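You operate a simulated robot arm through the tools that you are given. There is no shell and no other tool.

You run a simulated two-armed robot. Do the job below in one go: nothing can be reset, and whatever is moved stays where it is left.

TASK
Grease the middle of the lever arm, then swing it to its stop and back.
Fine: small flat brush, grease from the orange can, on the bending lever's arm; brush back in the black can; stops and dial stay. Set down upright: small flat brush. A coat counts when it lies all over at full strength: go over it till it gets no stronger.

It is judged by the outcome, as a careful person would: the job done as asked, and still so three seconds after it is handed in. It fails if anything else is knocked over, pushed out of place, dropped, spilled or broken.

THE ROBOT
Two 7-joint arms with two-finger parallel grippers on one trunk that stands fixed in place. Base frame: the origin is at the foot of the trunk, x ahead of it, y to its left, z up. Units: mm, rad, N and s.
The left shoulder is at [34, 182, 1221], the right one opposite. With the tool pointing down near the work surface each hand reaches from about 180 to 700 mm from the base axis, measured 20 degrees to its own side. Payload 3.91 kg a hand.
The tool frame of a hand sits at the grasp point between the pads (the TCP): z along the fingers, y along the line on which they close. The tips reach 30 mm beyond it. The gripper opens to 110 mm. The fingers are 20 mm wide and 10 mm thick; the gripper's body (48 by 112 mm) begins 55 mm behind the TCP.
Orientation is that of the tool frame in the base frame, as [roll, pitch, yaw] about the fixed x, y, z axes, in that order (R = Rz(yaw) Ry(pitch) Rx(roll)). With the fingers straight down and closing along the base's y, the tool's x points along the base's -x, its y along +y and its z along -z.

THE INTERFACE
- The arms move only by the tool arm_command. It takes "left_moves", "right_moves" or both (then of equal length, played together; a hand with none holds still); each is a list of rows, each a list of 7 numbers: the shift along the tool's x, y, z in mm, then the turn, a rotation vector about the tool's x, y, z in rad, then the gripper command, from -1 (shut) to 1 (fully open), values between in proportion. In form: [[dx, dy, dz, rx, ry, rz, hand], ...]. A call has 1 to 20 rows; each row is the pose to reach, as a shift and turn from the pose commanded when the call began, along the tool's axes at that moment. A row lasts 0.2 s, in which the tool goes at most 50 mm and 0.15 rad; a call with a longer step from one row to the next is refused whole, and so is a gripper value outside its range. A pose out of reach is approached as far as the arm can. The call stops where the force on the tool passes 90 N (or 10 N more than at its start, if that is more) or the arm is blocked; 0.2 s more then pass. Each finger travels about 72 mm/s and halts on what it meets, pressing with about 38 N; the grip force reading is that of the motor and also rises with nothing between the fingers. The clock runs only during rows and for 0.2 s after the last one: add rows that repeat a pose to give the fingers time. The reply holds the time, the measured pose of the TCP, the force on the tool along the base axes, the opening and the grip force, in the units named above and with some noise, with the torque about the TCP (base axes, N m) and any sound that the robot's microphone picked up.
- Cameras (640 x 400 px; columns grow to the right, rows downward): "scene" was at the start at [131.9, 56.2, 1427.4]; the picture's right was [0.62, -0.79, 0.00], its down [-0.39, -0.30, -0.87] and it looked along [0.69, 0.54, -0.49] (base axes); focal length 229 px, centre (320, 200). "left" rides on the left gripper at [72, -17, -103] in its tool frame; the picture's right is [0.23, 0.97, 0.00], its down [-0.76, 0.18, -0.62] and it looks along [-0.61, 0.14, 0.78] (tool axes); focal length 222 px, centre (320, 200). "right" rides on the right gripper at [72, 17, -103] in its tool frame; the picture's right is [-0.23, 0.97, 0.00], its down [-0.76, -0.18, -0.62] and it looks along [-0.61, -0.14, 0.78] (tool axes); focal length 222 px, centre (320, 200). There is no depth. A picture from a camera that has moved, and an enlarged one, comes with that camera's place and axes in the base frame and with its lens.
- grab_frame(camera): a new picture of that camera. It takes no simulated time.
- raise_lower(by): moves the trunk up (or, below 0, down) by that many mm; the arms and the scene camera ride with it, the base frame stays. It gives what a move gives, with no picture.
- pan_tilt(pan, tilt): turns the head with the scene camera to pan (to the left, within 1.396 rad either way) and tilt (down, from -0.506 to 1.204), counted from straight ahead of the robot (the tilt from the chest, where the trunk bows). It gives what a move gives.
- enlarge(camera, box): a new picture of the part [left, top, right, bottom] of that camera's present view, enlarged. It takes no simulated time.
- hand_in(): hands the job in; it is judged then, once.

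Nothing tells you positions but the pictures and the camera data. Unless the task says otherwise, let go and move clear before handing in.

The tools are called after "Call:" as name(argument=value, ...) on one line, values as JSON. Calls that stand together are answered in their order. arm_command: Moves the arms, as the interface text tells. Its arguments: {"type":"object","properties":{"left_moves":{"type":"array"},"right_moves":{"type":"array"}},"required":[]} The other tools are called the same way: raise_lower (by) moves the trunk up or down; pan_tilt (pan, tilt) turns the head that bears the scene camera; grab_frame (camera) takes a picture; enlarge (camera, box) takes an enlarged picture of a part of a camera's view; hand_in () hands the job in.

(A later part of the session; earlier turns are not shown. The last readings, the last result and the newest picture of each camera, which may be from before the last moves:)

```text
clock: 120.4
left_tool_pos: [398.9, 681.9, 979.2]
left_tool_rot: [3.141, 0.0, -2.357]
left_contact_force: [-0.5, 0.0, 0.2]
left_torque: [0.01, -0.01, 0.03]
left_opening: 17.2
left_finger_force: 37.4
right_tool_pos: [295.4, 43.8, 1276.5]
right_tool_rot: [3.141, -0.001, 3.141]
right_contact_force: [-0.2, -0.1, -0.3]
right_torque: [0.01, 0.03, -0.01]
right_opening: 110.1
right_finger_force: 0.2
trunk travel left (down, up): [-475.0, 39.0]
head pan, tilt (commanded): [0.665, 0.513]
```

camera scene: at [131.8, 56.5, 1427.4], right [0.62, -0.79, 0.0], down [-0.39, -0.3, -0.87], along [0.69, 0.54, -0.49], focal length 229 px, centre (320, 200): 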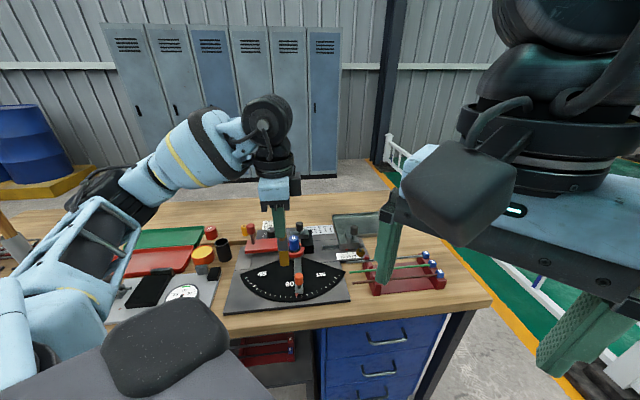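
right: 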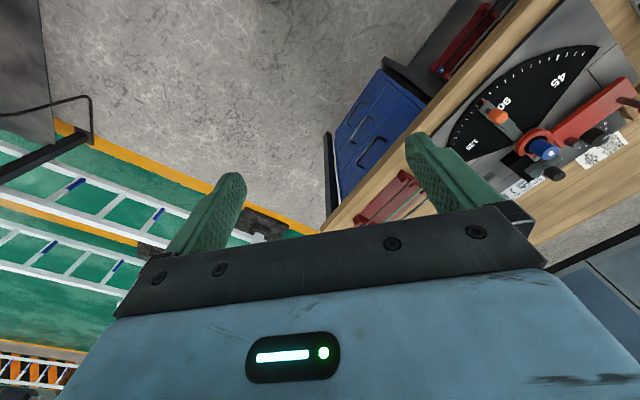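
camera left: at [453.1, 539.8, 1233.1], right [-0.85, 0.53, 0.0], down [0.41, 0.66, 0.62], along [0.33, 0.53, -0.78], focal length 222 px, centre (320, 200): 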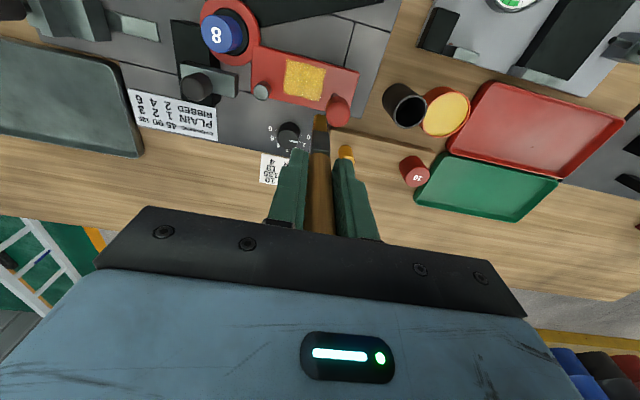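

Call:
arm_command(left_moves=[[0, 0, 1, 0, 0, 0, -1], [0, 0, 2, 0, 0, 0, -1], [0, 0, 2, 0, 0, 0, -1]])

```text
clock: 121.2
left_tool_pos: [398.4, 682.6, 981.1]
left_tool_rot: [-3.141, 0.005, -2.354]
left_contact_force: [-2.0, -0.4, 11.5]
left_torque: [0.1, 0.23, 0.0]
left_opening: 17.1
left_finger_force: 38.4
right_tool_pos: [294.5, 42.7, 1278.5]
right_tool_rot: [3.139, 0.001, -3.141]
right_contact_force: [0.1, 0.1, 0.6]
right_torque: [0.02, 0.03, 0.04]
right_opening: 110.2
right_finger_force: 0.2
trunk travel left (down, up): [-475.0, 39.0]
head pan, tilt (commanded): [0.665, 0.513]
```

The bristles are on the floor of the can. I'll ease off slightly, open the fingers, then retreat straight up.

Call:
arm_command(left_moves=[[0, 0, -1.5, 0, 0, 0, -1], [0, 0, -1.5, 0, 0, 0, -0.6], [0, 0, -1.5, 0, 0, 0, -0.4], [0, 0, -1.5, 0, 0, 0, 0], [0, 0, -1.5, 0, 0, 0, 0], [0, 0, -1.5, 0, 0, 0, 0]])

Call:
enlarge(camera="left", box=[250, 70, 390, 210])

Call:
enlarge(camera="scene", box=[190, 190, 240, 270])

```text
clock: 122.6
left_tool_pos: [399.1, 682.3, 980.5]
left_tool_rot: [3.141, -0.001, -2.356]
left_contact_force: [0.2, 0.3, 0.5]
left_torque: [0.01, -0.03, -0.01]
left_opening: 54.8
left_finger_force: 0.0
right_tool_pos: [296.0, 44.5, 1277.0]
right_tool_rot: [-3.141, 0.0, 3.141]
right_contact_force: [0.0, 0.2, -0.1]
right_torque: [-0.02, 0.0, 0.03]
right_opening: 110.0
right_finger_force: 0.1
trunk travel left (down, up): [-475.0, 39.0]
head pan, tilt (commanded): [0.665, 0.513]
```

```text
2.86 times, centred on (320, 140) of left
camera zoom: at [360.0, 619.2, 1083.1], right [-0.85, 0.53, 0.0], down [0.41, 0.66, 0.62], along [0.33, 0.53, -0.78], focal length 635 px, centre (320, 371)
```

zoom: 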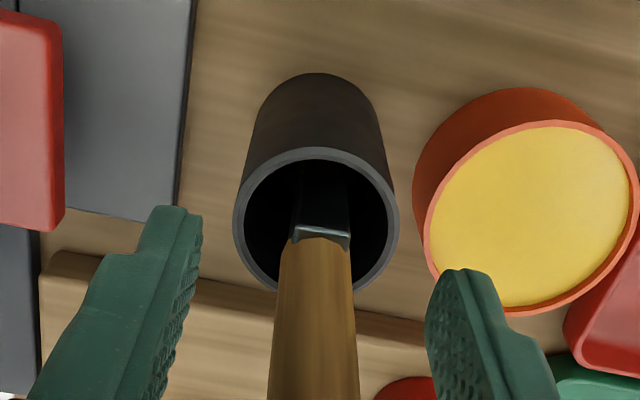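

```text
5.00 times, centred on (215, 230) of scene
camera zoom: at [132.0, 56.3, 1427.3], right [0.62, -0.79, 0.0], down [-0.39, -0.3, -0.87], along [0.69, 0.54, -0.49], focal length 1147 px, centre (845, 50)
```

zoom: 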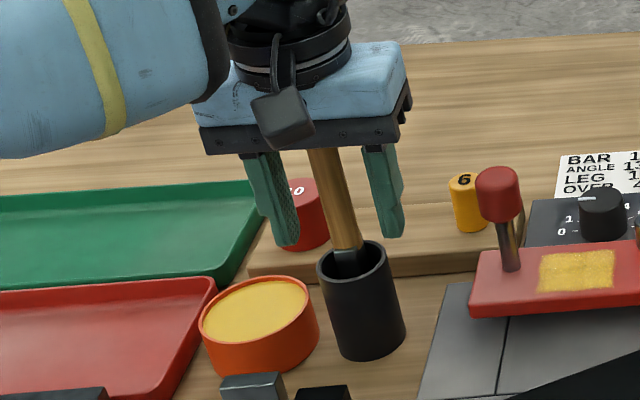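

Call:
arm_command(left_moves=[[0, 0, -25, 0, 0, 0, 0], [0, 0, -60, 0, 0, 0, 0], [0, 0, -100, 0, 0, 0, 0], [0, 0, -130, 0, 0, 0, 0]])

Call:
grab_frame(camera="left")

Call:
enlarge(camera="scene", box=[180, 190, 300, 280])

```text
clock: 123.6
left_tool_pos: [402.2, 686.8, 1109.7]
left_tool_rot: [3.141, 0.0, -2.355]
left_contact_force: [0.8, 0.1, -0.2]
left_torque: [0.0, 0.03, 0.01]
left_opening: 54.8
left_finger_force: 0.1
right_tool_pos: [294.7, 44.3, 1276.8]
right_tool_rot: [-3.141, 0.001, 3.141]
right_contact_force: [-0.1, 0.0, 0.4]
right_torque: [0.02, -0.01, -0.02]
right_opening: 110.1
right_finger_force: 0.1
trunk travel left (down, up): [-475.0, 39.0]
head pan, tilt (commanded): [0.665, 0.513]
```

```text
taken
camera left: at [363.3, 622.7, 1213.5], right [-0.85, 0.53, 0.0], down [0.41, 0.66, 0.62], along [0.33, 0.53, -0.78], focal length 222 px, centre (320, 200)
```

left: 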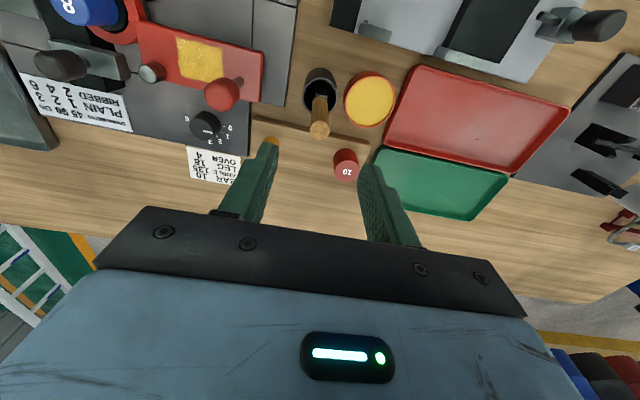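

```text
4.44 times, centred on (240, 235) of scene
camera zoom: at [131.8, 55.8, 1427.4], right [0.62, -0.79, 0.0], down [-0.39, -0.3, -0.87], along [0.69, 0.54, -0.49], focal length 1020 px, centre (676, 44)
```

zoom: 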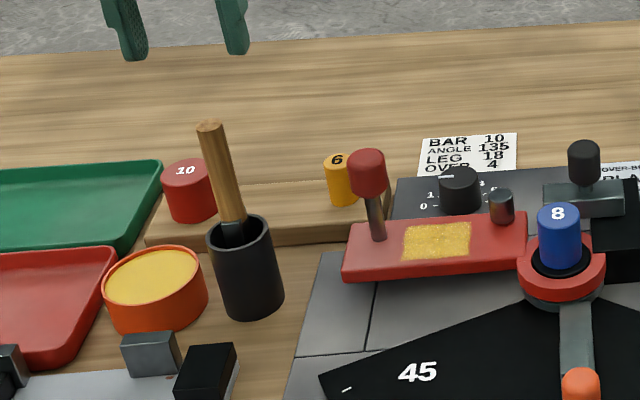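

The brush stands upright in the black can. Now I'll measure the red lever knob precisely before swinging it.

Call:
enlarge(camera="left", box=[130, 10, 270, 130])

Call:
enlarge(camera="scene", box=[240, 210, 290, 260])

Call:
enlarge(camera="right", box=[500, 60, 640, 200])

```text
3.33 times, centred on (200, 70) of left
camera zoom: at [363.3, 622.7, 1213.5], right [-0.85, 0.53, 0.0], down [0.41, 0.66, 0.62], along [0.33, 0.53, -0.78], focal length 740 px, centre (720, 633)
```

zoom: 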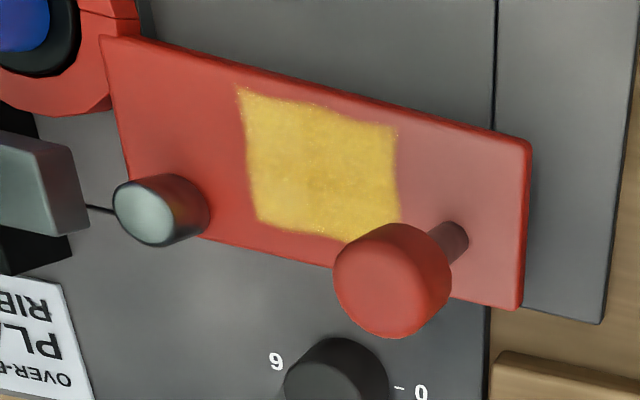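

```text
8.00 times, centred on (265, 235) of scene
camera zoom: at [131.8, 55.8, 1427.4], right [0.62, -0.79, 0.0], down [-0.39, -0.3, -0.87], along [0.69, 0.54, -0.49], focal length 1835 px, centre (760, -80)
```

zoom: 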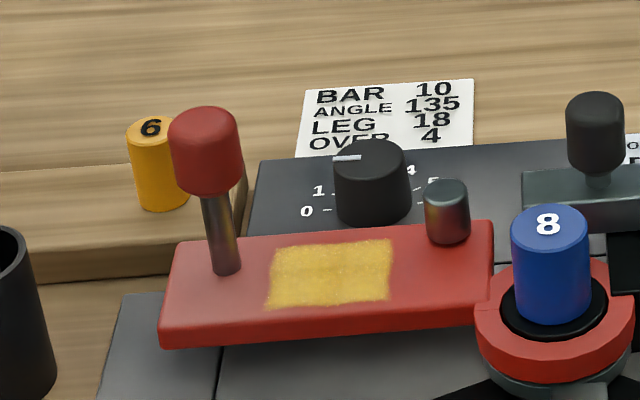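

```text
2.86 times, centred on (570, 130) of right
camera zoom: at [223.5, 59.9, 1380.8], right [0.23, 0.97, 0.0], down [0.76, -0.18, 0.62], along [0.61, -0.14, -0.78], focal length 635 px, centre (-394, 400)
```

zoom: 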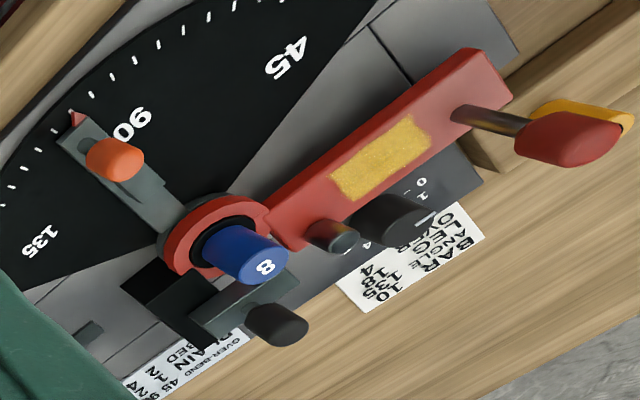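

The knob axis is near (478, 620), with z from about 942 to 982 and radius 15. I'll turn the hand so it closes along base y, which splits the swing direction, and hover above the knob.

Call:
arm_command(left_moves=[[-2, -16.5, 0, 0, 0, 0.131, 0.09], [-4, -33, 0, 0, 0, 0.262, 0.09], [-6, -49.5, 0, 0, 0, 0.393, 0.09], [-8, -66, 5, 0, 0, 0.524, 0.09], [-10, -82.5, 15, 0, 0, 0.655, 0.09], [-11.5, -99.2, 30, 0, 0, 0.785, 0.09], [-11.5, -99.2, 30, 0, 0, 0.785, 0.09]])

Call:
grab_frame(camera="left")

Call:
enlarge(camera="scene", box=[180, 170, 320, 270])

```text
clock: 125.2
left_tool_pos: [425.6, 565.2, 1073.7]
left_tool_rot: [-3.142, 0.001, -3.138]
left_contact_force: [0.8, 0.1, 0.2]
left_torque: [0.0, -0.03, 0.02]
left_opening: 60.1
left_finger_force: 0.2
left hand out of reach, approached as far as the arm can: row 4, 5, 6, 7
right_tool_pos: [293.0, 44.1, 1278.2]
right_tool_rot: [3.14, 0.002, -3.14]
right_contact_force: [-0.6, 0.2, -0.3]
right_torque: [0.01, -0.03, 0.0]
right_opening: 110.1
right_finger_force: 0.0
trunk travel left (down, up): [-475.0, 39.0]
head pan, tilt (commanded): [0.665, 0.513]
```

```text
taken
camera left: at [354.2, 548.2, 1176.7], right [-0.23, 0.97, 0.0], down [0.76, 0.18, 0.63], along [0.61, 0.14, -0.78], focal length 222 px, centre (320, 200)
```

left: 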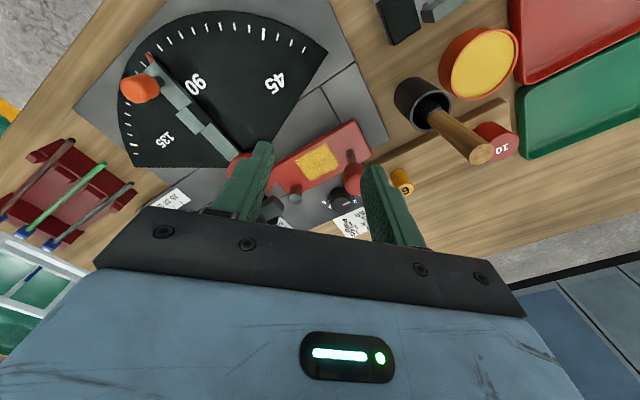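

```text
4.00 times, centred on (250, 220) of scene
camera zoom: at [130.1, 56.4, 1427.6], right [0.62, -0.79, 0.0], down [-0.39, -0.3, -0.87], along [0.69, 0.54, -0.49], focal length 918 px, centre (600, 120)
```

zoom: 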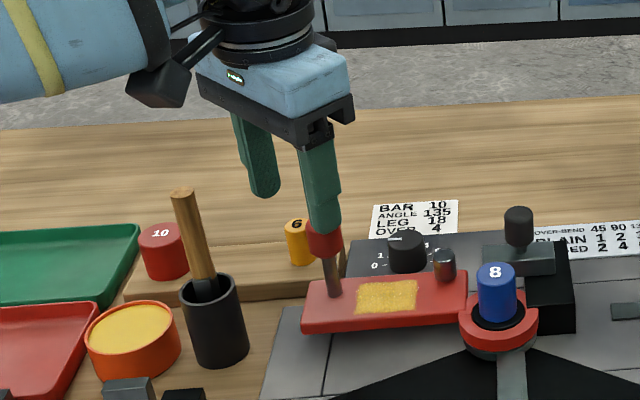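

The hand can't reach the knob at that yaw, so I'll go back to the bench-aligned yaw, which worked here, and rely on a firm grip for the swing.

Call:
arm_command(left_moves=[[0, 0, -10, 0, 0, -0.131, 0.09], [0, 0, -10, 0, 0, -0.262, 0.09], [0, 0, -10, 0, 0, -0.393, 0.09], [0, 0, -10, 0, 0, -0.524, 0.09], [0, 0, -10, 0, 0, -0.655, 0.09], [0, 0, -10, 0, 0, -0.785, 0.09], [0, 0, -10, 0, 0, -0.785, 0.09]])

Call:
arm_command(left_moves=[[-25, 0, 0, 0, 0, 0, 0.09], [-50, 0, 0, 0, 0, 0, 0.09], [-76, 2, 0, 0, 0, 0, 0.09], [-76, 2, 0, 0, 0, 0, 0.09]])

Call:
grab_frame(camera="left")

Call:
enlarge(camera="left", box=[260, 80, 380, 200])

Call:
enlarge(camera="scene", box=[180, 170, 320, 270])

```text
clock: 126.8
left_tool_pos: [429.0, 565.1, 1085.1]
left_tool_rot: [3.141, 0.0, -2.356]
left_contact_force: [-0.1, -0.4, 0.0]
left_torque: [-0.02, 0.0, -0.03]
left_opening: 59.8
left_finger_force: 0.0
right_tool_pos: [295.1, 43.6, 1277.8]
right_tool_rot: [3.14, 0.001, 3.14]
right_contact_force: [-0.4, 0.0, -0.6]
right_torque: [0.01, 0.03, -0.02]
right_opening: 109.9
right_finger_force: 0.0
trunk travel left (down, up): [-475.0, 39.0]
head pan, tilt (commanded): [0.665, 0.513]
```

```text
clock: 127.8
left_tool_pos: [480.5, 620.1, 1087.3]
left_tool_rot: [3.141, 0.0, -2.355]
left_contact_force: [-0.4, 0.4, 0.5]
left_torque: [-0.03, 0.02, 0.02]
left_opening: 60.1
left_finger_force: 0.0
right_tool_pos: [294.3, 43.6, 1277.8]
right_tool_rot: [-3.141, 0.0, 3.141]
right_contact_force: [-0.4, 0.6, -0.6]
right_torque: [0.01, 0.03, 0.03]
right_opening: 109.7
right_finger_force: 0.1
trunk travel left (down, up): [-475.0, 39.0]
head pan, tilt (commanded): [0.665, 0.513]
```

```text
taken
camera left: at [442.5, 557.3, 1190.1], right [-0.85, 0.53, 0.0], down [0.41, 0.66, 0.62], along [0.33, 0.53, -0.78], focal length 222 px, centre (320, 200)
```

left: 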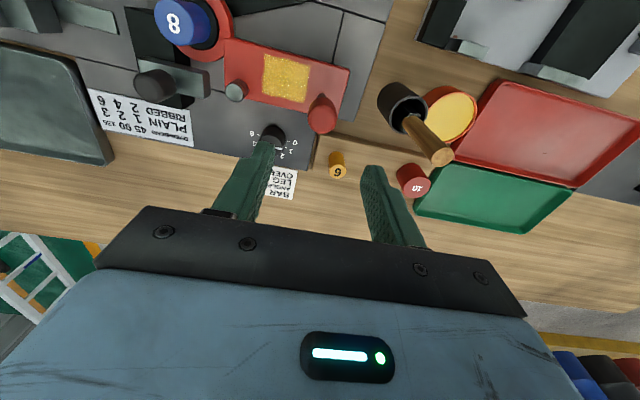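

```text
3.33 times, centred on (320, 140) of left
camera zoom: at [442.5, 557.3, 1190.1], right [-0.85, 0.53, 0.0], down [0.41, 0.66, 0.62], along [0.33, 0.53, -0.78], focal length 740 px, centre (320, 400)
```

zoom: 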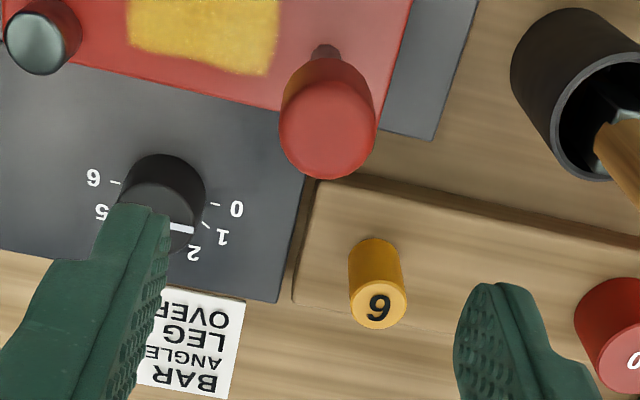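

```text
4.00 times, centred on (250, 220) of scene
camera zoom: at [131.4, 56.2, 1427.4], right [0.62, -0.79, 0.0], down [-0.39, -0.3, -0.87], along [0.69, 0.54, -0.49], focal length 918 px, centre (600, 120)
```

zoom: 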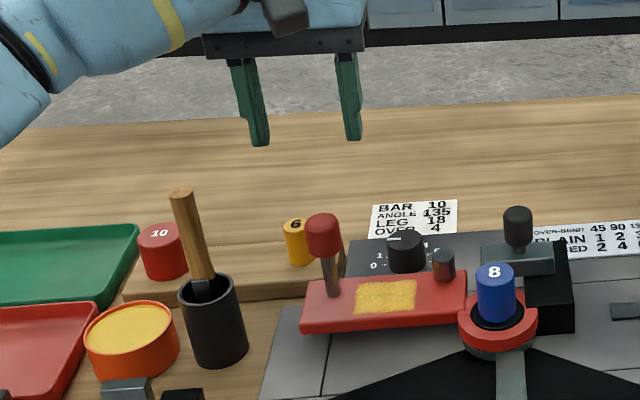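

Call:
arm_command(left_moves=[[1.5, 1.9, 30, 0, 0, 0, 0.09], [1.5, 1.9, 60, 0, 0, 0, 0.09], [1.5, 1.9, 90, 0, 0, 0, 0.09], [1.5, 1.9, 118, 0, 0, 0, 0.09], [1.5, 1.9, 118, 0, 0, 0, 0.09]])

Call:
enlarge(camera="left", box=[240, 80, 400, 240])

Call:
enlarge(camera="scene", box=[220, 190, 320, 270])

```text
clock: 129.0
left_tool_pos: [478.8, 619.5, 965.0]
left_tool_rot: [-3.141, 0.0, -2.358]
left_contact_force: [0.4, 0.6, -0.3]
left_torque: [-0.01, 0.01, 0.0]
left_opening: 60.1
left_finger_force: 0.1
right_tool_pos: [295.0, 43.0, 1277.7]
right_tool_rot: [3.141, 0.0, -3.139]
right_contact_force: [-0.3, 0.4, -0.7]
right_torque: [-0.01, 0.02, 0.02]
right_opening: 110.0
right_finger_force: 0.1
trunk travel left (down, up): [-475.0, 39.0]
head pan, tilt (commanded): [0.665, 0.513]
```

```text
2.50 times, centred on (320, 160) of left
camera zoom: at [440.5, 556.1, 1068.1], right [-0.85, 0.53, 0.0], down [0.41, 0.66, 0.62], along [0.33, 0.53, -0.78], focal length 555 px, centre (320, 300)
```

zoom: 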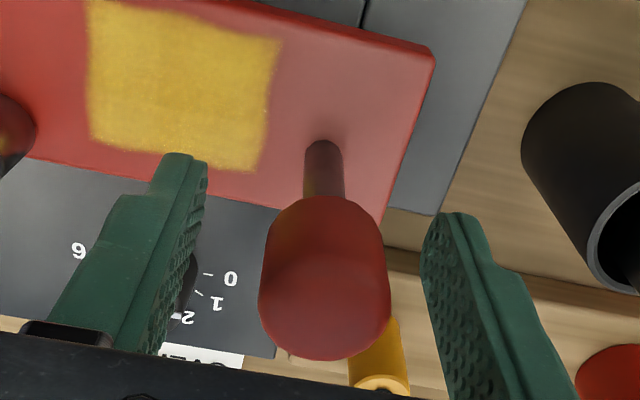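

```text
5.00 times, centred on (270, 230) of scene
camera zoom: at [131.6, 55.9, 1427.4], right [0.62, -0.79, 0.0], down [-0.39, -0.3, -0.87], along [0.69, 0.54, -0.49], focal length 1147 px, centre (570, 50)
```

zoom: 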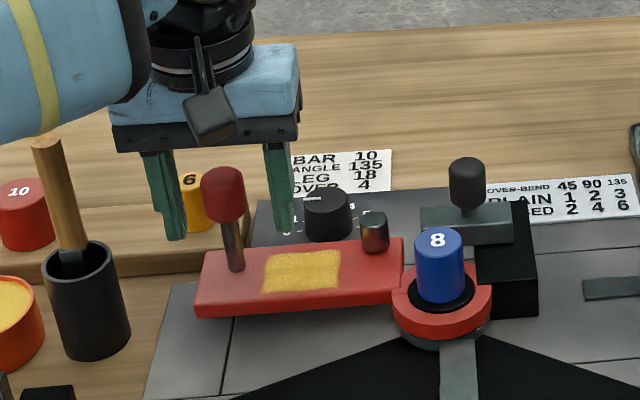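

Call:
arm_command(left_moves=[[0, 0, 0, 0, 0, 0, -0.3], [0, 0, 0, 0, 0, 0, -1], [0, 0, 0, 0, 0, 0, -1], [0, 0, 0, 0, 0, 0, -1]])

Call:
enlarge(camera="left", box=[240, 80, 400, 240])

Call:
enlarge(camera="scene", box=[220, 190, 320, 270])

```text
clock: 130.0
left_tool_pos: [478.8, 621.2, 964.7]
left_tool_rot: [-3.141, 0.001, -2.355]
left_contact_force: [-1.4, -0.1, -3.6]
left_torque: [-0.14, -0.38, 0.06]
left_opening: 27.6
left_finger_force: 45.0
right_tool_pos: [297.3, 44.0, 1278.1]
right_tool_rot: [-3.141, -0.001, 3.141]
right_contact_force: [-0.3, 0.7, -0.1]
right_torque: [0.0, 0.0, -0.01]
right_opening: 109.9
right_finger_force: 0.0
trunk travel left (down, up): [-475.0, 39.0]
head pan, tilt (commanded): [0.665, 0.513]
```

```text
2.50 times, centred on (320, 160) of left
camera zoom: at [440.4, 556.8, 1067.8], right [-0.85, 0.53, 0.0], down [0.41, 0.66, 0.62], along [0.33, 0.53, -0.78], focal length 555 px, centre (320, 300)
```

zoom: 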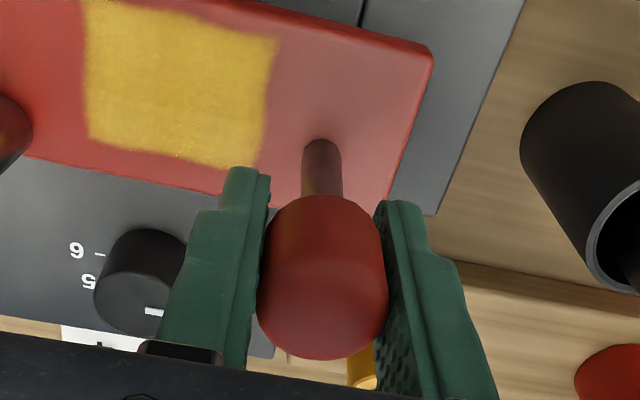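

```text
5.00 times, centred on (270, 230) of scene
camera zoom: at [131.8, 56.5, 1427.3], right [0.62, -0.79, 0.0], down [-0.39, -0.3, -0.87], along [0.69, 0.54, -0.49], focal length 1147 px, centre (570, 50)
```

zoom: 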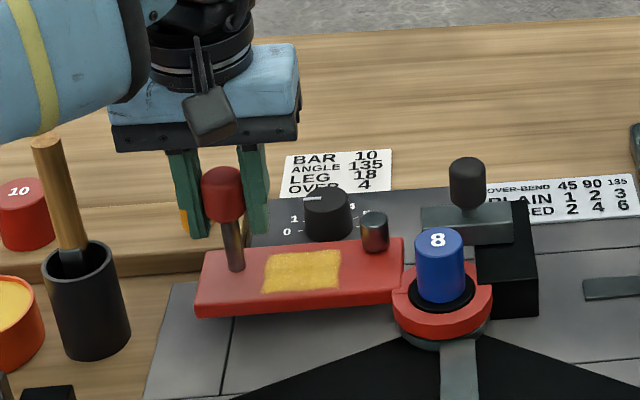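

The knob is gripped. I'll swing the lever along its arc about the pivot, starting with the first half.

Call:
arm_command(left_moves=[[5.7, 1.4, 0, 0, 0, 0, -1], [11.4, 2.6, 0, 0, 0, 0, -1], [23.1, 4.3, 0, 0, 0, 0, -1], [34.8, 5.0, 0, 0, 0, 0, -1], [46.5, 4.8, 0, 0, 0, 0, -1], [58.2, 3.7, 0, 0, 0, 0, -1], [58.2, 3.7, 0, 0, 0, 0, -1]])

Call:
grab_frame(camera="left")

Call:
enlarge(camera="scene", box=[200, 180, 340, 300])

```text
clock: 131.6
left_tool_pos: [434.9, 583.5, 964.6]
left_tool_rot: [3.14, -0.002, -2.355]
left_contact_force: [-4.4, 6.4, -13.6]
left_torque: [-0.16, -0.55, 0.34]
left_opening: 27.5
left_finger_force: 44.9
right_tool_pos: [295.5, 46.8, 1277.3]
right_tool_rot: [-3.141, -0.001, 3.141]
right_contact_force: [0.0, -0.8, -0.1]
right_torque: [0.02, 0.01, 0.01]
right_opening: 109.8
right_finger_force: 0.0
trunk travel left (down, up): [-475.0, 39.0]
head pan, tilt (commanded): [0.665, 0.513]
```

```text
taken
camera left: at [396.2, 519.4, 1068.3], right [-0.85, 0.53, 0.0], down [0.41, 0.66, 0.62], along [0.33, 0.53, -0.78], focal length 222 px, centre (320, 200)
```

left: 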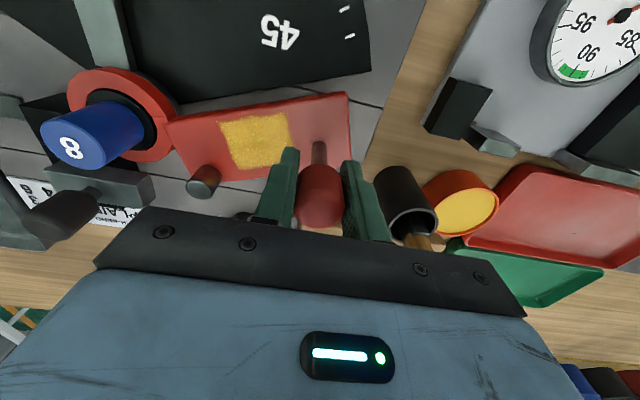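

```text
3.33 times, centred on (270, 240) of scene
camera zoom: at [132.3, 58.3, 1427.2], right [0.62, -0.79, 0.0], down [-0.39, -0.3, -0.87], along [0.69, 0.54, -0.49], focal length 765 px, centre (487, 67)
```

zoom: 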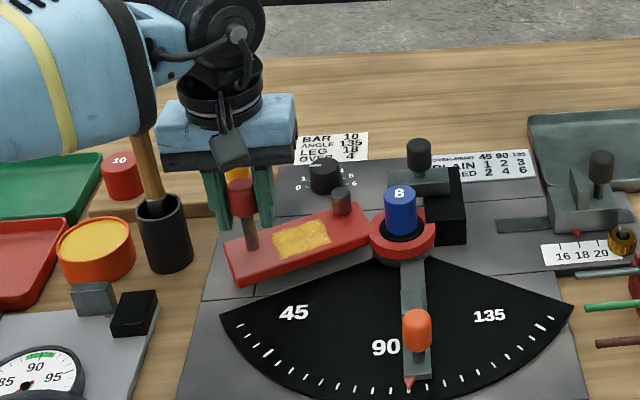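

The lever follows smoothly with low forces, so I'll continue the swing.

Call:
arm_command(left_moves=[[11.6, -2.1, 1, 0, 0, 0, -1], [22.9, -5.0, 1, 0, 0, 0, -1], [34.0, -8.9, 1, 0, 0, 0, -1], [44.7, -13.7, 1, 0, 0, 0, -1], [55.1, -19.3, 1, 0, 0, 0, -1], [64.9, -25.7, 1, 0, 0, 0, -1], [74.2, -32.9, 1, 0, 0, 0, -1], [82.9, -40.7, 1, 0, 0, 0, -1], [82.9, -40.7, 1, 0, 0, 0, -1]])

Call:
grab_frame(camera="left")

Call:
enlarge(camera="scene", box=[200, 180, 340, 300])

```text
clock: 133.6
left_tool_pos: [398.9, 494.4, 965.1]
left_tool_rot: [3.139, -0.005, -2.357]
left_contact_force: [-40.9, 0.9, 1.1]
left_torque: [-0.9, 0.02, 0.25]
left_opening: 27.9
left_finger_force: 45.2
right_tool_pos: [288.8, 44.7, 1278.1]
right_tool_rot: [3.141, 0.006, 3.14]
right_contact_force: [0.3, -0.6, -0.5]
right_torque: [0.06, 0.02, 0.04]
right_opening: 110.2
right_finger_force: 0.1
trunk travel left (down, up): [-475.0, 39.0]
head pan, tilt (commanded): [0.665, 0.513]
```

```text
taken
camera left: at [360.7, 430.4, 1068.5], right [-0.85, 0.53, 0.0], down [0.42, 0.66, 0.62], along [0.33, 0.53, -0.78], focal length 222 px, centre (320, 200)
```

left: 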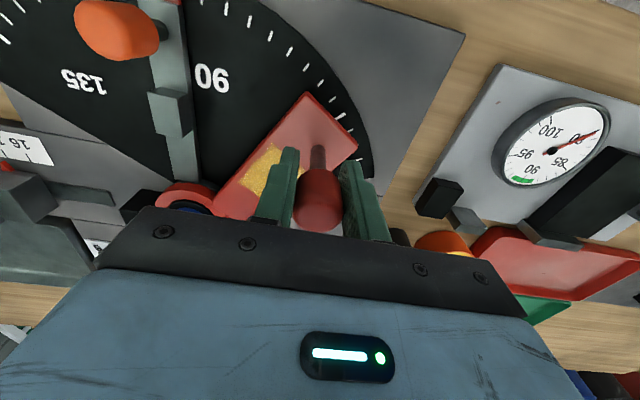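

```text
3.33 times, centred on (270, 240) of scene
camera zoom: at [126.1, 56.5, 1427.9], right [0.62, -0.79, 0.0], down [-0.38, -0.3, -0.87], along [0.69, 0.54, -0.49], focal length 765 px, centre (487, 67)
```

zoom: 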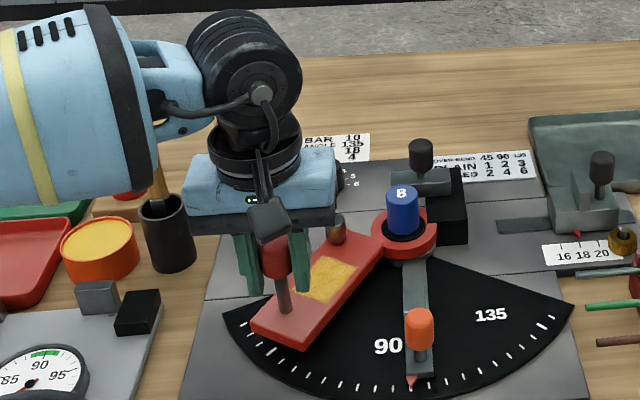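

The radial force reached 41 N because my pivot estimate was a few millimetres off. I've refitted the pivot to about (545, 489), so I'll relax outward and continue along the corrected arc.

Call:
arm_command(left_moves=[[5.6, 5.3, 0, 0, 0, 0, -1], [5.6, 5.3, 0, 0, 0, 0, -1], [9.2, 1.7, 0, 0, 0, 0, -1], [12.8, -1.9, 0, 0, 0, 0, -1], [12.8, -1.9, 0, 0, 0, 0, -1]])

Call:
enlarge(camera="scene", box=[200, 180, 340, 300])

```text
clock: 134.8
left_tool_pos: [398.2, 484.2, 965.0]
left_tool_rot: [-3.139, 0.002, -2.356]
left_contact_force: [3.1, 2.7, -12.0]
left_torque: [0.64, -0.09, 0.35]
left_opening: 28.0
left_finger_force: 45.4
right_tool_pos: [296.6, 44.6, 1278.1]
right_tool_rot: [-3.141, 0.0, -3.14]
right_contact_force: [-0.1, -0.1, 0.9]
right_torque: [0.03, -0.01, 0.0]
right_opening: 109.9
right_finger_force: 0.0
trunk travel left (down, up): [-475.0, 39.0]
head pan, tilt (commanded): [0.665, 0.513]
```

```text
3.33 times, centred on (270, 240) of scene
camera zoom: at [132.8, 57.4, 1427.2], right [0.62, -0.79, 0.0], down [-0.39, -0.3, -0.87], along [0.69, 0.54, -0.49], focal length 765 px, centre (487, 67)
```

zoom: 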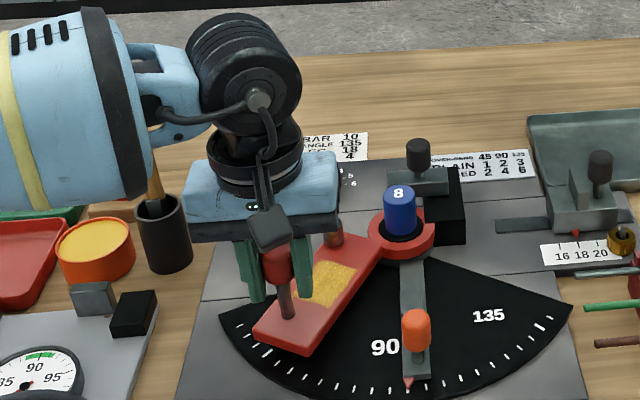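

Call:
arm_command(left_moves=[[3.4, -3.9, 2, 0, 0, 0, -1], [6.8, -7.8, 2, 0, 0, 0, -1], [9.9, -11.9, 2, 0, 0, 0, -1], [13.0, -15.9, 2, 0, 0, 0, -1], [15.9, -20.2, 2, 0, 0, 0, -1], [18.6, -24.6, 2, 0, 0, 0, -1], [18.6, -24.6, 2, 0, 0, 0, -1]])

Call:
grab_frame(camera="left")

Call:
enlarge(camera="scene", box=[200, 180, 340, 300])

```text
clock: 136.4
left_tool_pos: [401.6, 452.9, 965.0]
left_tool_rot: [-3.139, 0.001, -2.356]
left_contact_force: [-3.8, -0.2, 15.5]
left_torque: [0.07, 0.57, 0.18]
left_opening: 26.9
left_finger_force: 44.8
right_tool_pos: [294.0, 42.2, 1277.3]
right_tool_rot: [3.138, 0.002, -3.14]
right_contact_force: [-0.2, -0.4, -0.3]
right_torque: [0.01, 0.03, 0.0]
right_opening: 110.2
right_finger_force: 0.0
trunk travel left (down, up): [-475.0, 39.0]
head pan, tilt (commanded): [0.665, 0.513]
```

```text
taken
camera left: at [363.0, 389.2, 1067.8], right [-0.85, 0.53, 0.0], down [0.41, 0.66, 0.62], along [0.33, 0.53, -0.78], focal length 222 px, centre (320, 200)
```

left: 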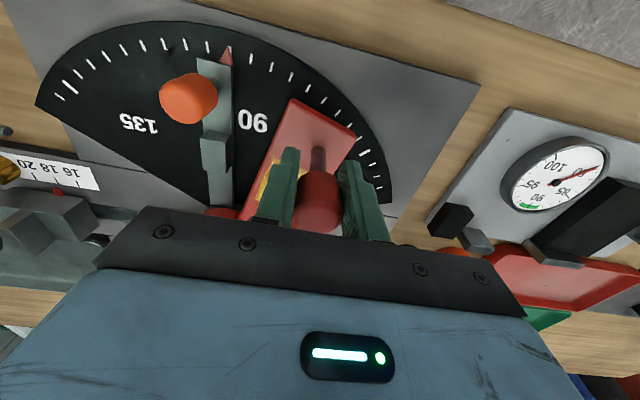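

```text
3.33 times, centred on (270, 240) of scene
camera zoom: at [130.3, 55.1, 1427.7], right [0.62, -0.79, 0.0], down [-0.39, -0.3, -0.87], along [0.69, 0.54, -0.49], focal length 765 px, centre (487, 67)
```

zoom: 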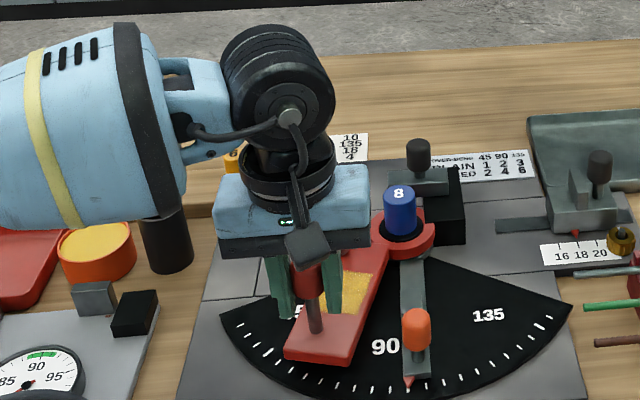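

Call:
arm_command(left_moves=[[1.3, -2.2, -1, 0, 0, 0, -1], [2.6, -4.4, -1, 0, 0, 0, -1], [3.8, -6.7, -1, 0, 0, 0, -1], [5.0, -9.0, -1, 0, 0, 0, -1], [6.1, -11.3, -1, 0, 0, 0, -1], [7.2, -13.6, -1, 0, 0, 0, -1]])

Call:
enlarge(camera="left", box=[150, 40, 390, 230])

Call:
enlarge(camera="scene", box=[240, 220, 340, 310])

Call:
enlarge(camera="right", box=[440, 60, 600, 180])

```text
clock: 137.8
left_tool_pos: [405.3, 439.1, 963.5]
left_tool_rot: [-3.141, -0.001, -2.354]
left_contact_force: [-10.3, 3.1, 8.1]
left_torque: [0.01, -0.06, 0.92]
left_opening: 27.1
left_finger_force: 45.1
right_tool_pos: [292.2, 44.1, 1278.1]
right_tool_rot: [-3.141, 0.0, -3.141]
right_contact_force: [0.6, 0.0, -0.5]
right_torque: [0.0, 0.02, 0.0]
right_opening: 109.9
right_finger_force: 0.0
trunk travel left (down, up): [-475.0, 39.0]
head pan, tilt (commanded): [0.665, 0.513]
```

```text
2.11 times, centred on (270, 135) of left
camera zoom: at [367.1, 375.2, 1067.6], right [-0.85, 0.53, 0.0], down [0.41, 0.66, 0.62], along [0.33, 0.53, -0.78], focal length 468 px, centre (425, 337)
```

zoom: 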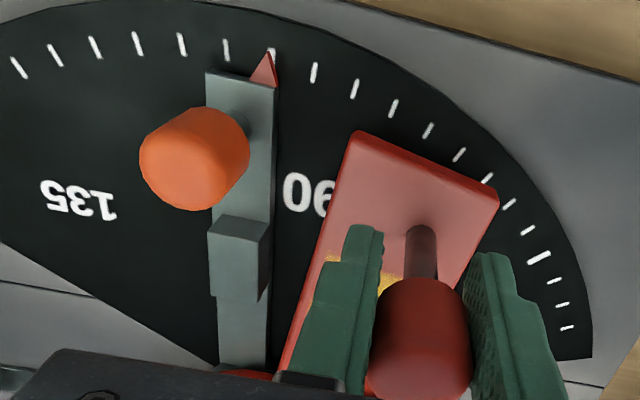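

```text
4.44 times, centred on (290, 265) of scene
camera zoom: at [130.0, 56.1, 1427.5], right [0.62, -0.79, 0.0], down [-0.39, -0.3, -0.87], along [0.69, 0.54, -0.49], focal length 1020 px, centre (453, -89)
```

zoom: 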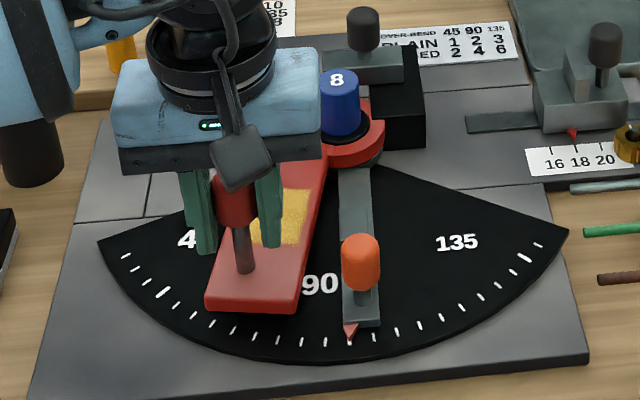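

```text
3.33 times, centred on (520, 120) of right
camera zoom: at [221.7, 60.2, 1380.9], right [0.23, 0.97, 0.0], down [0.76, -0.18, 0.62], along [0.61, -0.14, -0.78], focal length 740 px, centre (-347, 467)
```

zoom: 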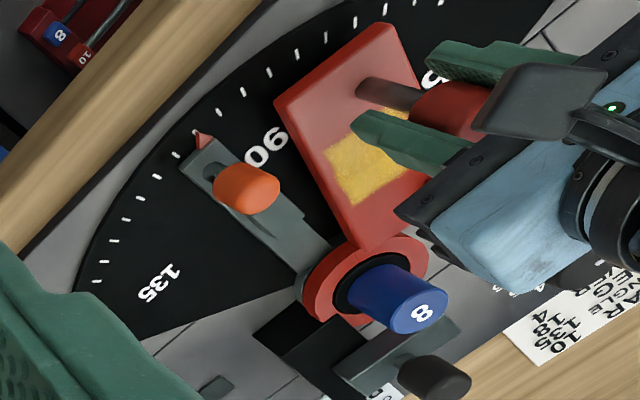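

Call:
arm_command(left_moves=[[2.6, -4.6, -1, 0, 0, 0, -1], [5.0, -9.1, -1, 0, 0, 0, -1], [6.8, -14.0, -1, 0, 0, 0, -1], [8.4, -18.9, -1, 0, 0, 0, -1], [8.4, -18.9, -1, 0, 0, 0, -1]])

Call:
enlarge(camera="left", box=[150, 40, 390, 230])

Call:
enlarge(camera="right", box=[440, 60, 600, 180])

```text
clock: 139.0
left_tool_pos: [414.0, 418.4, 963.3]
left_tool_rot: [3.141, -0.001, -2.356]
left_contact_force: [-3.3, 1.9, 3.7]
left_torque: [0.13, 0.57, 0.29]
left_opening: 28.1
left_finger_force: 45.3
right_tool_pos: [294.6, 43.7, 1276.1]
right_tool_rot: [3.141, 0.002, 3.14]
right_contact_force: [-0.4, -0.8, -0.3]
right_torque: [0.0, 0.0, 0.03]
right_opening: 110.2
right_finger_force: 0.0
trunk travel left (down, up): [-475.0, 39.0]
head pan, tilt (commanded): [0.665, 0.513]
```

```text
2.11 times, centred on (270, 135) of left
camera zoom: at [375.2, 355.2, 1067.3], right [-0.85, 0.53, 0.0], down [0.41, 0.66, 0.62], along [0.33, 0.53, -0.78], focal length 468 px, centre (425, 337)
```

zoom: 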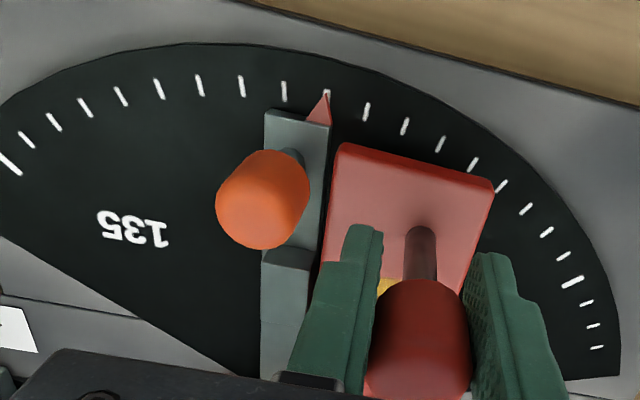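

```text
3.33 times, centred on (520, 120) of right
camera zoom: at [223.1, 60.3, 1380.8], right [0.23, 0.97, 0.0], down [0.76, -0.18, 0.62], along [0.61, -0.14, -0.78], focal length 740 px, centre (-347, 467)
```

zoom: 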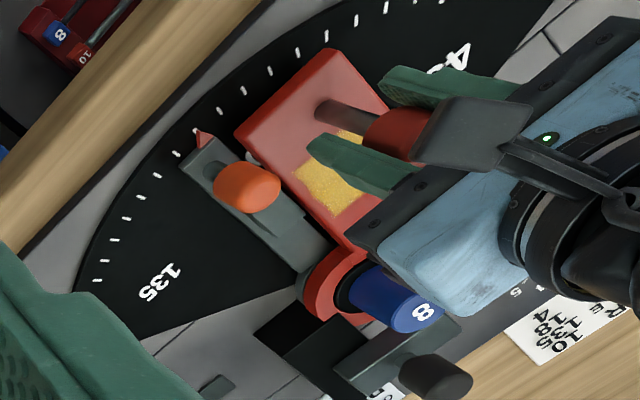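

The lever is nearly at the stop block, so I'll advance about a degree at a time and watch the force.

Call:
arm_command(left_moves=[[0.4, -1.2, 0, 0, 0, 0, -1], [0.8, -2.5, 0, 0, 0, 0, -1], [1.1, -3.7, 0, 0, 0, 0, -1], [1.1, -3.7, 0, 0, 0, 0, -1]])

Call:
enlarge(camera="left", box=[230, 70, 340, 200])

Call:
enlarge(camera="right", box=[480, 80, 560, 160])

```text
clock: 140.0
left_tool_pos: [414.0, 414.9, 965.1]
left_tool_rot: [-3.141, -0.001, -2.356]
left_contact_force: [-9.1, -2.7, -4.6]
left_torque: [0.1, -0.81, 0.39]
left_opening: 27.7
left_finger_force: 44.9
right_tool_pos: [295.2, 44.5, 1276.8]
right_tool_rot: [3.141, 0.003, 3.141]
right_contact_force: [0.0, -0.1, -0.8]
right_torque: [0.0, 0.01, 0.02]
right_opening: 109.9
right_finger_force: 0.0
trunk travel left (down, up): [-475.0, 39.0]
head pan, tilt (commanded): [0.665, 0.513]
```

```text
3.08 times, centred on (285, 135) of left
camera zoom: at [376.9, 352.8, 1067.4], right [-0.85, 0.53, 0.0], down [0.41, 0.66, 0.62], along [0.33, 0.53, -0.78], focal length 684 px, centre (428, 400)
```

zoom: 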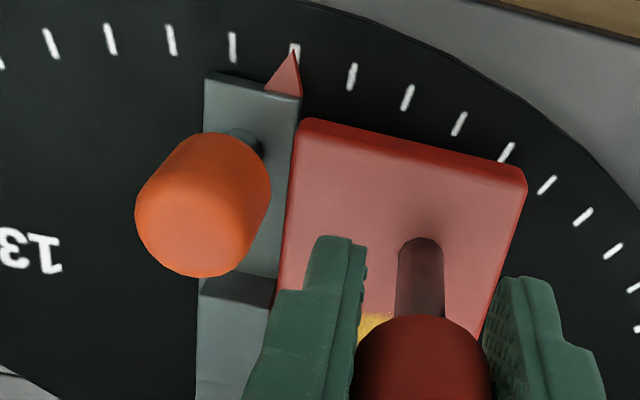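

```text
5.00 times, centred on (520, 120) of right
camera zoom: at [222.4, 60.3, 1380.8], right [0.23, 0.97, 0.0], down [0.76, -0.18, 0.62], along [0.61, -0.14, -0.78], focal length 1111 px, centre (-680, 600)
```

zoom: 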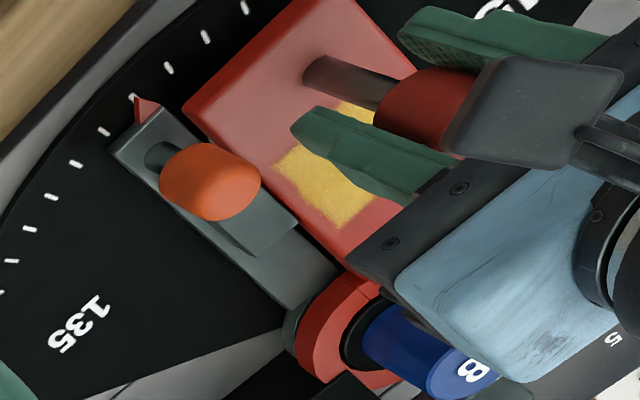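

Call:
arm_command(left_moves=[[0.8, -0.8, 0, 0, 0, 0, -1], [1.2, -2.0, 0, 0, 0, 0, -1], [1.2, -2.0, 0, 0, 0, 0, -1]])

Call:
enlarge(camera="left", box=[230, 70, 340, 200])

```text
clock: 140.8
left_tool_pos: [415.3, 416.3, 964.3]
left_tool_rot: [-3.141, -0.001, -2.355]
left_contact_force: [-9.5, 4.0, -5.0]
left_torque: [-0.76, 0.02, 0.26]
left_opening: 27.7
left_finger_force: 45.2
right_tool_pos: [294.9, 44.9, 1277.4]
right_tool_rot: [-3.141, 0.002, -3.141]
right_contact_force: [0.4, -0.3, -0.7]
right_torque: [0.0, 0.0, -0.02]
right_opening: 110.0
right_finger_force: 0.1
trunk travel left (down, up): [-475.0, 39.0]
head pan, tilt (commanded): [0.665, 0.513]
```

```text
3.08 times, centred on (285, 135) of left
camera zoom: at [377.3, 352.1, 1067.4], right [-0.85, 0.53, 0.0], down [0.41, 0.66, 0.62], along [0.33, 0.53, -0.78], focal length 684 px, centre (428, 400)
```

zoom: 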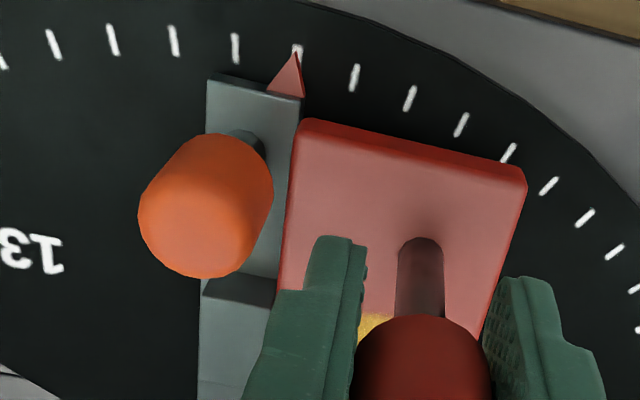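

Call:
arm_command(left_moves=[[0.4, -1.5, 0, 0, 0, 0, -1], [0.4, -1.5, 0, 0, 0, 0, -1]])

Call:
enlarge(camera="left", box=[230, 70, 340, 200])

Call:
enlarge(camera="right", box=[480, 80, 560, 160])

Call:
enlarge(camera="scene", box=[260, 220, 330, 310])

```text
clock: 141.4
left_tool_pos: [415.0, 414.9, 964.5]
left_tool_rot: [3.14, -0.002, -2.353]
left_contact_force: [-11.5, 16.0, -4.8]
left_torque: [-0.8, 0.4, -0.15]
left_opening: 27.8
left_finger_force: 45.4
right_tool_pos: [295.2, 46.0, 1277.0]
right_tool_rot: [-3.14, 0.002, 3.141]
right_contact_force: [-0.9, -0.1, 0.2]
right_torque: [0.0, 0.03, -0.02]
right_opening: 110.0
right_finger_force: 0.1
trunk travel left (down, up): [-475.0, 39.0]
head pan, tilt (commanded): [0.665, 0.513]
```

```text
3.08 times, centred on (285, 135) of left
camera zoom: at [377.5, 351.9, 1067.3], right [-0.85, 0.53, 0.0], down [0.41, 0.66, 0.62], along [0.33, 0.53, -0.78], focal length 684 px, centre (428, 400)
```

zoom: 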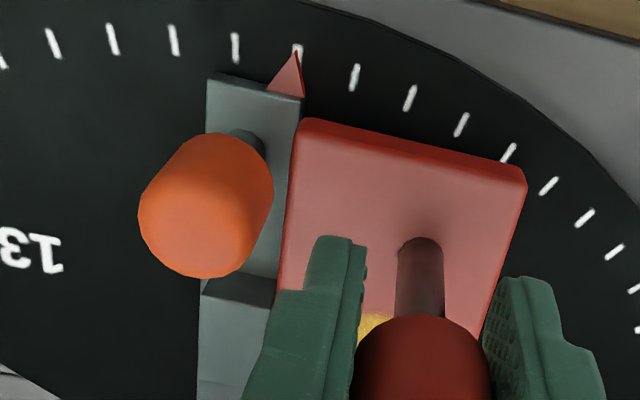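

```text
5.00 times, centred on (520, 120) of right
camera zoom: at [222.4, 62.8, 1380.7], right [0.23, 0.97, 0.0], down [0.76, -0.18, 0.62], along [0.61, -0.14, -0.78], focal length 1111 px, centre (-680, 600)
```

zoom: 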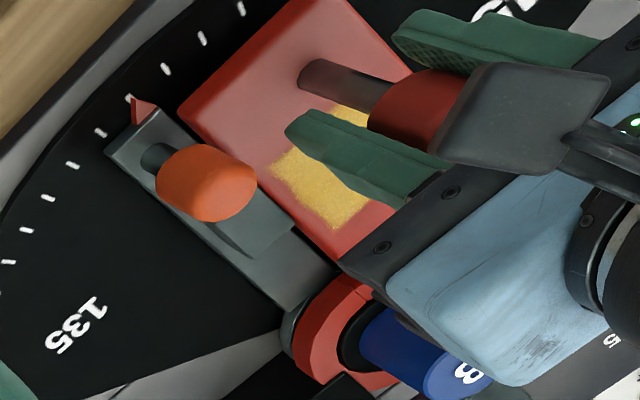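

```text
4.44 times, centred on (295, 265) of scene
camera zoom: at [130.8, 58.8, 1427.3], right [0.62, -0.79, 0.0], down [-0.39, -0.3, -0.87], along [0.69, 0.54, -0.49], focal length 1020 px, centre (431, -89)
```

zoom: 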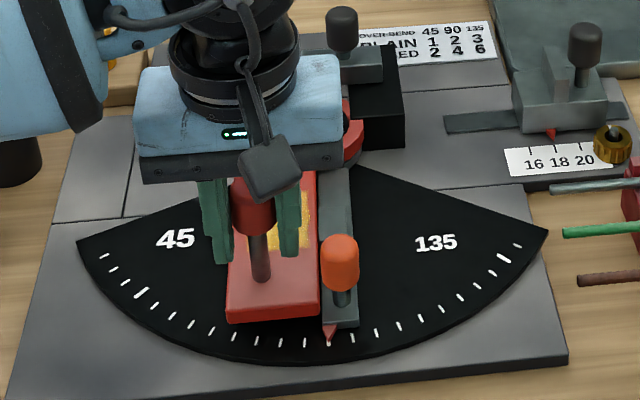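

The lever is against the stop at about 20 N and no longer moves, and the stop pointer still reads 90. Now I'll swing it back along the arc.

Call:
arm_command(left_moves=[[-1.5, 5, 0, 0, 0, 0, -1], [-4.8, 11.9, 0, 0, 0, 0, -1], [-8.5, 21.6, 0, 0, 0, 0, -1], [-12.9, 31.0, 0, 0, 0, 0, -1], [-17.9, 40.0, 0, 0, 0, 0, -1], [-23.5, 48.7, 0, 0, 0, 0, -1], [-29.8, 56.9, 0, 0, 0, 0, -1], [-36.6, 64.6, 0, 0, 0, 0, -1], [-43.9, 72.0, 0, 0, 0, 0, -1], [-51.7, 78.7, 0, 0, 0, 0, -1], [-59.9, 84.9, 0, 0, 0, 0, -1], [-59.9, 84.9, 0, 0, 0, 0, -1]])

Call:
enlarge(camera="scene", box=[200, 180, 340, 300])

```text
clock: 144.0
left_tool_pos: [398.9, 515.1, 967.1]
left_tool_rot: [3.142, 0.0, -2.352]
left_contact_force: [-0.1, -0.8, 0.8]
left_torque: [-0.53, 0.32, -0.06]
left_opening: 27.4
left_finger_force: 45.1
right_tool_pos: [295.0, 44.8, 1277.3]
right_tool_rot: [-3.141, 0.0, -3.14]
right_contact_force: [0.0, 0.7, 0.3]
right_torque: [0.01, 0.02, 0.03]
right_opening: 110.1
right_finger_force: 0.1
trunk travel left (down, up): [-475.0, 39.0]
head pan, tilt (commanded): [0.665, 0.513]
```

```text
3.33 times, centred on (270, 240) of scene
camera zoom: at [131.8, 56.1, 1427.5], right [0.62, -0.79, 0.0], down [-0.39, -0.3, -0.87], along [0.69, 0.54, -0.49], focal length 765 px, centre (487, 67)
```

zoom: 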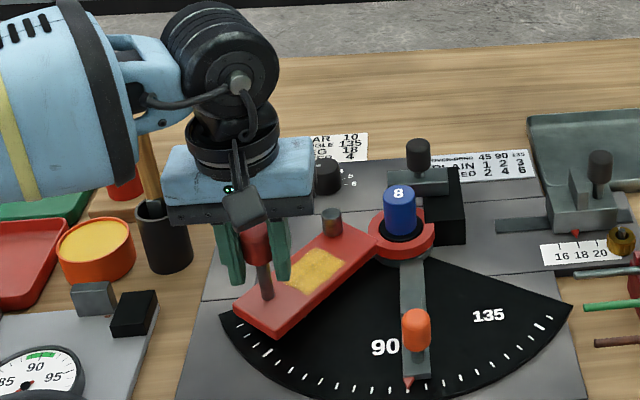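

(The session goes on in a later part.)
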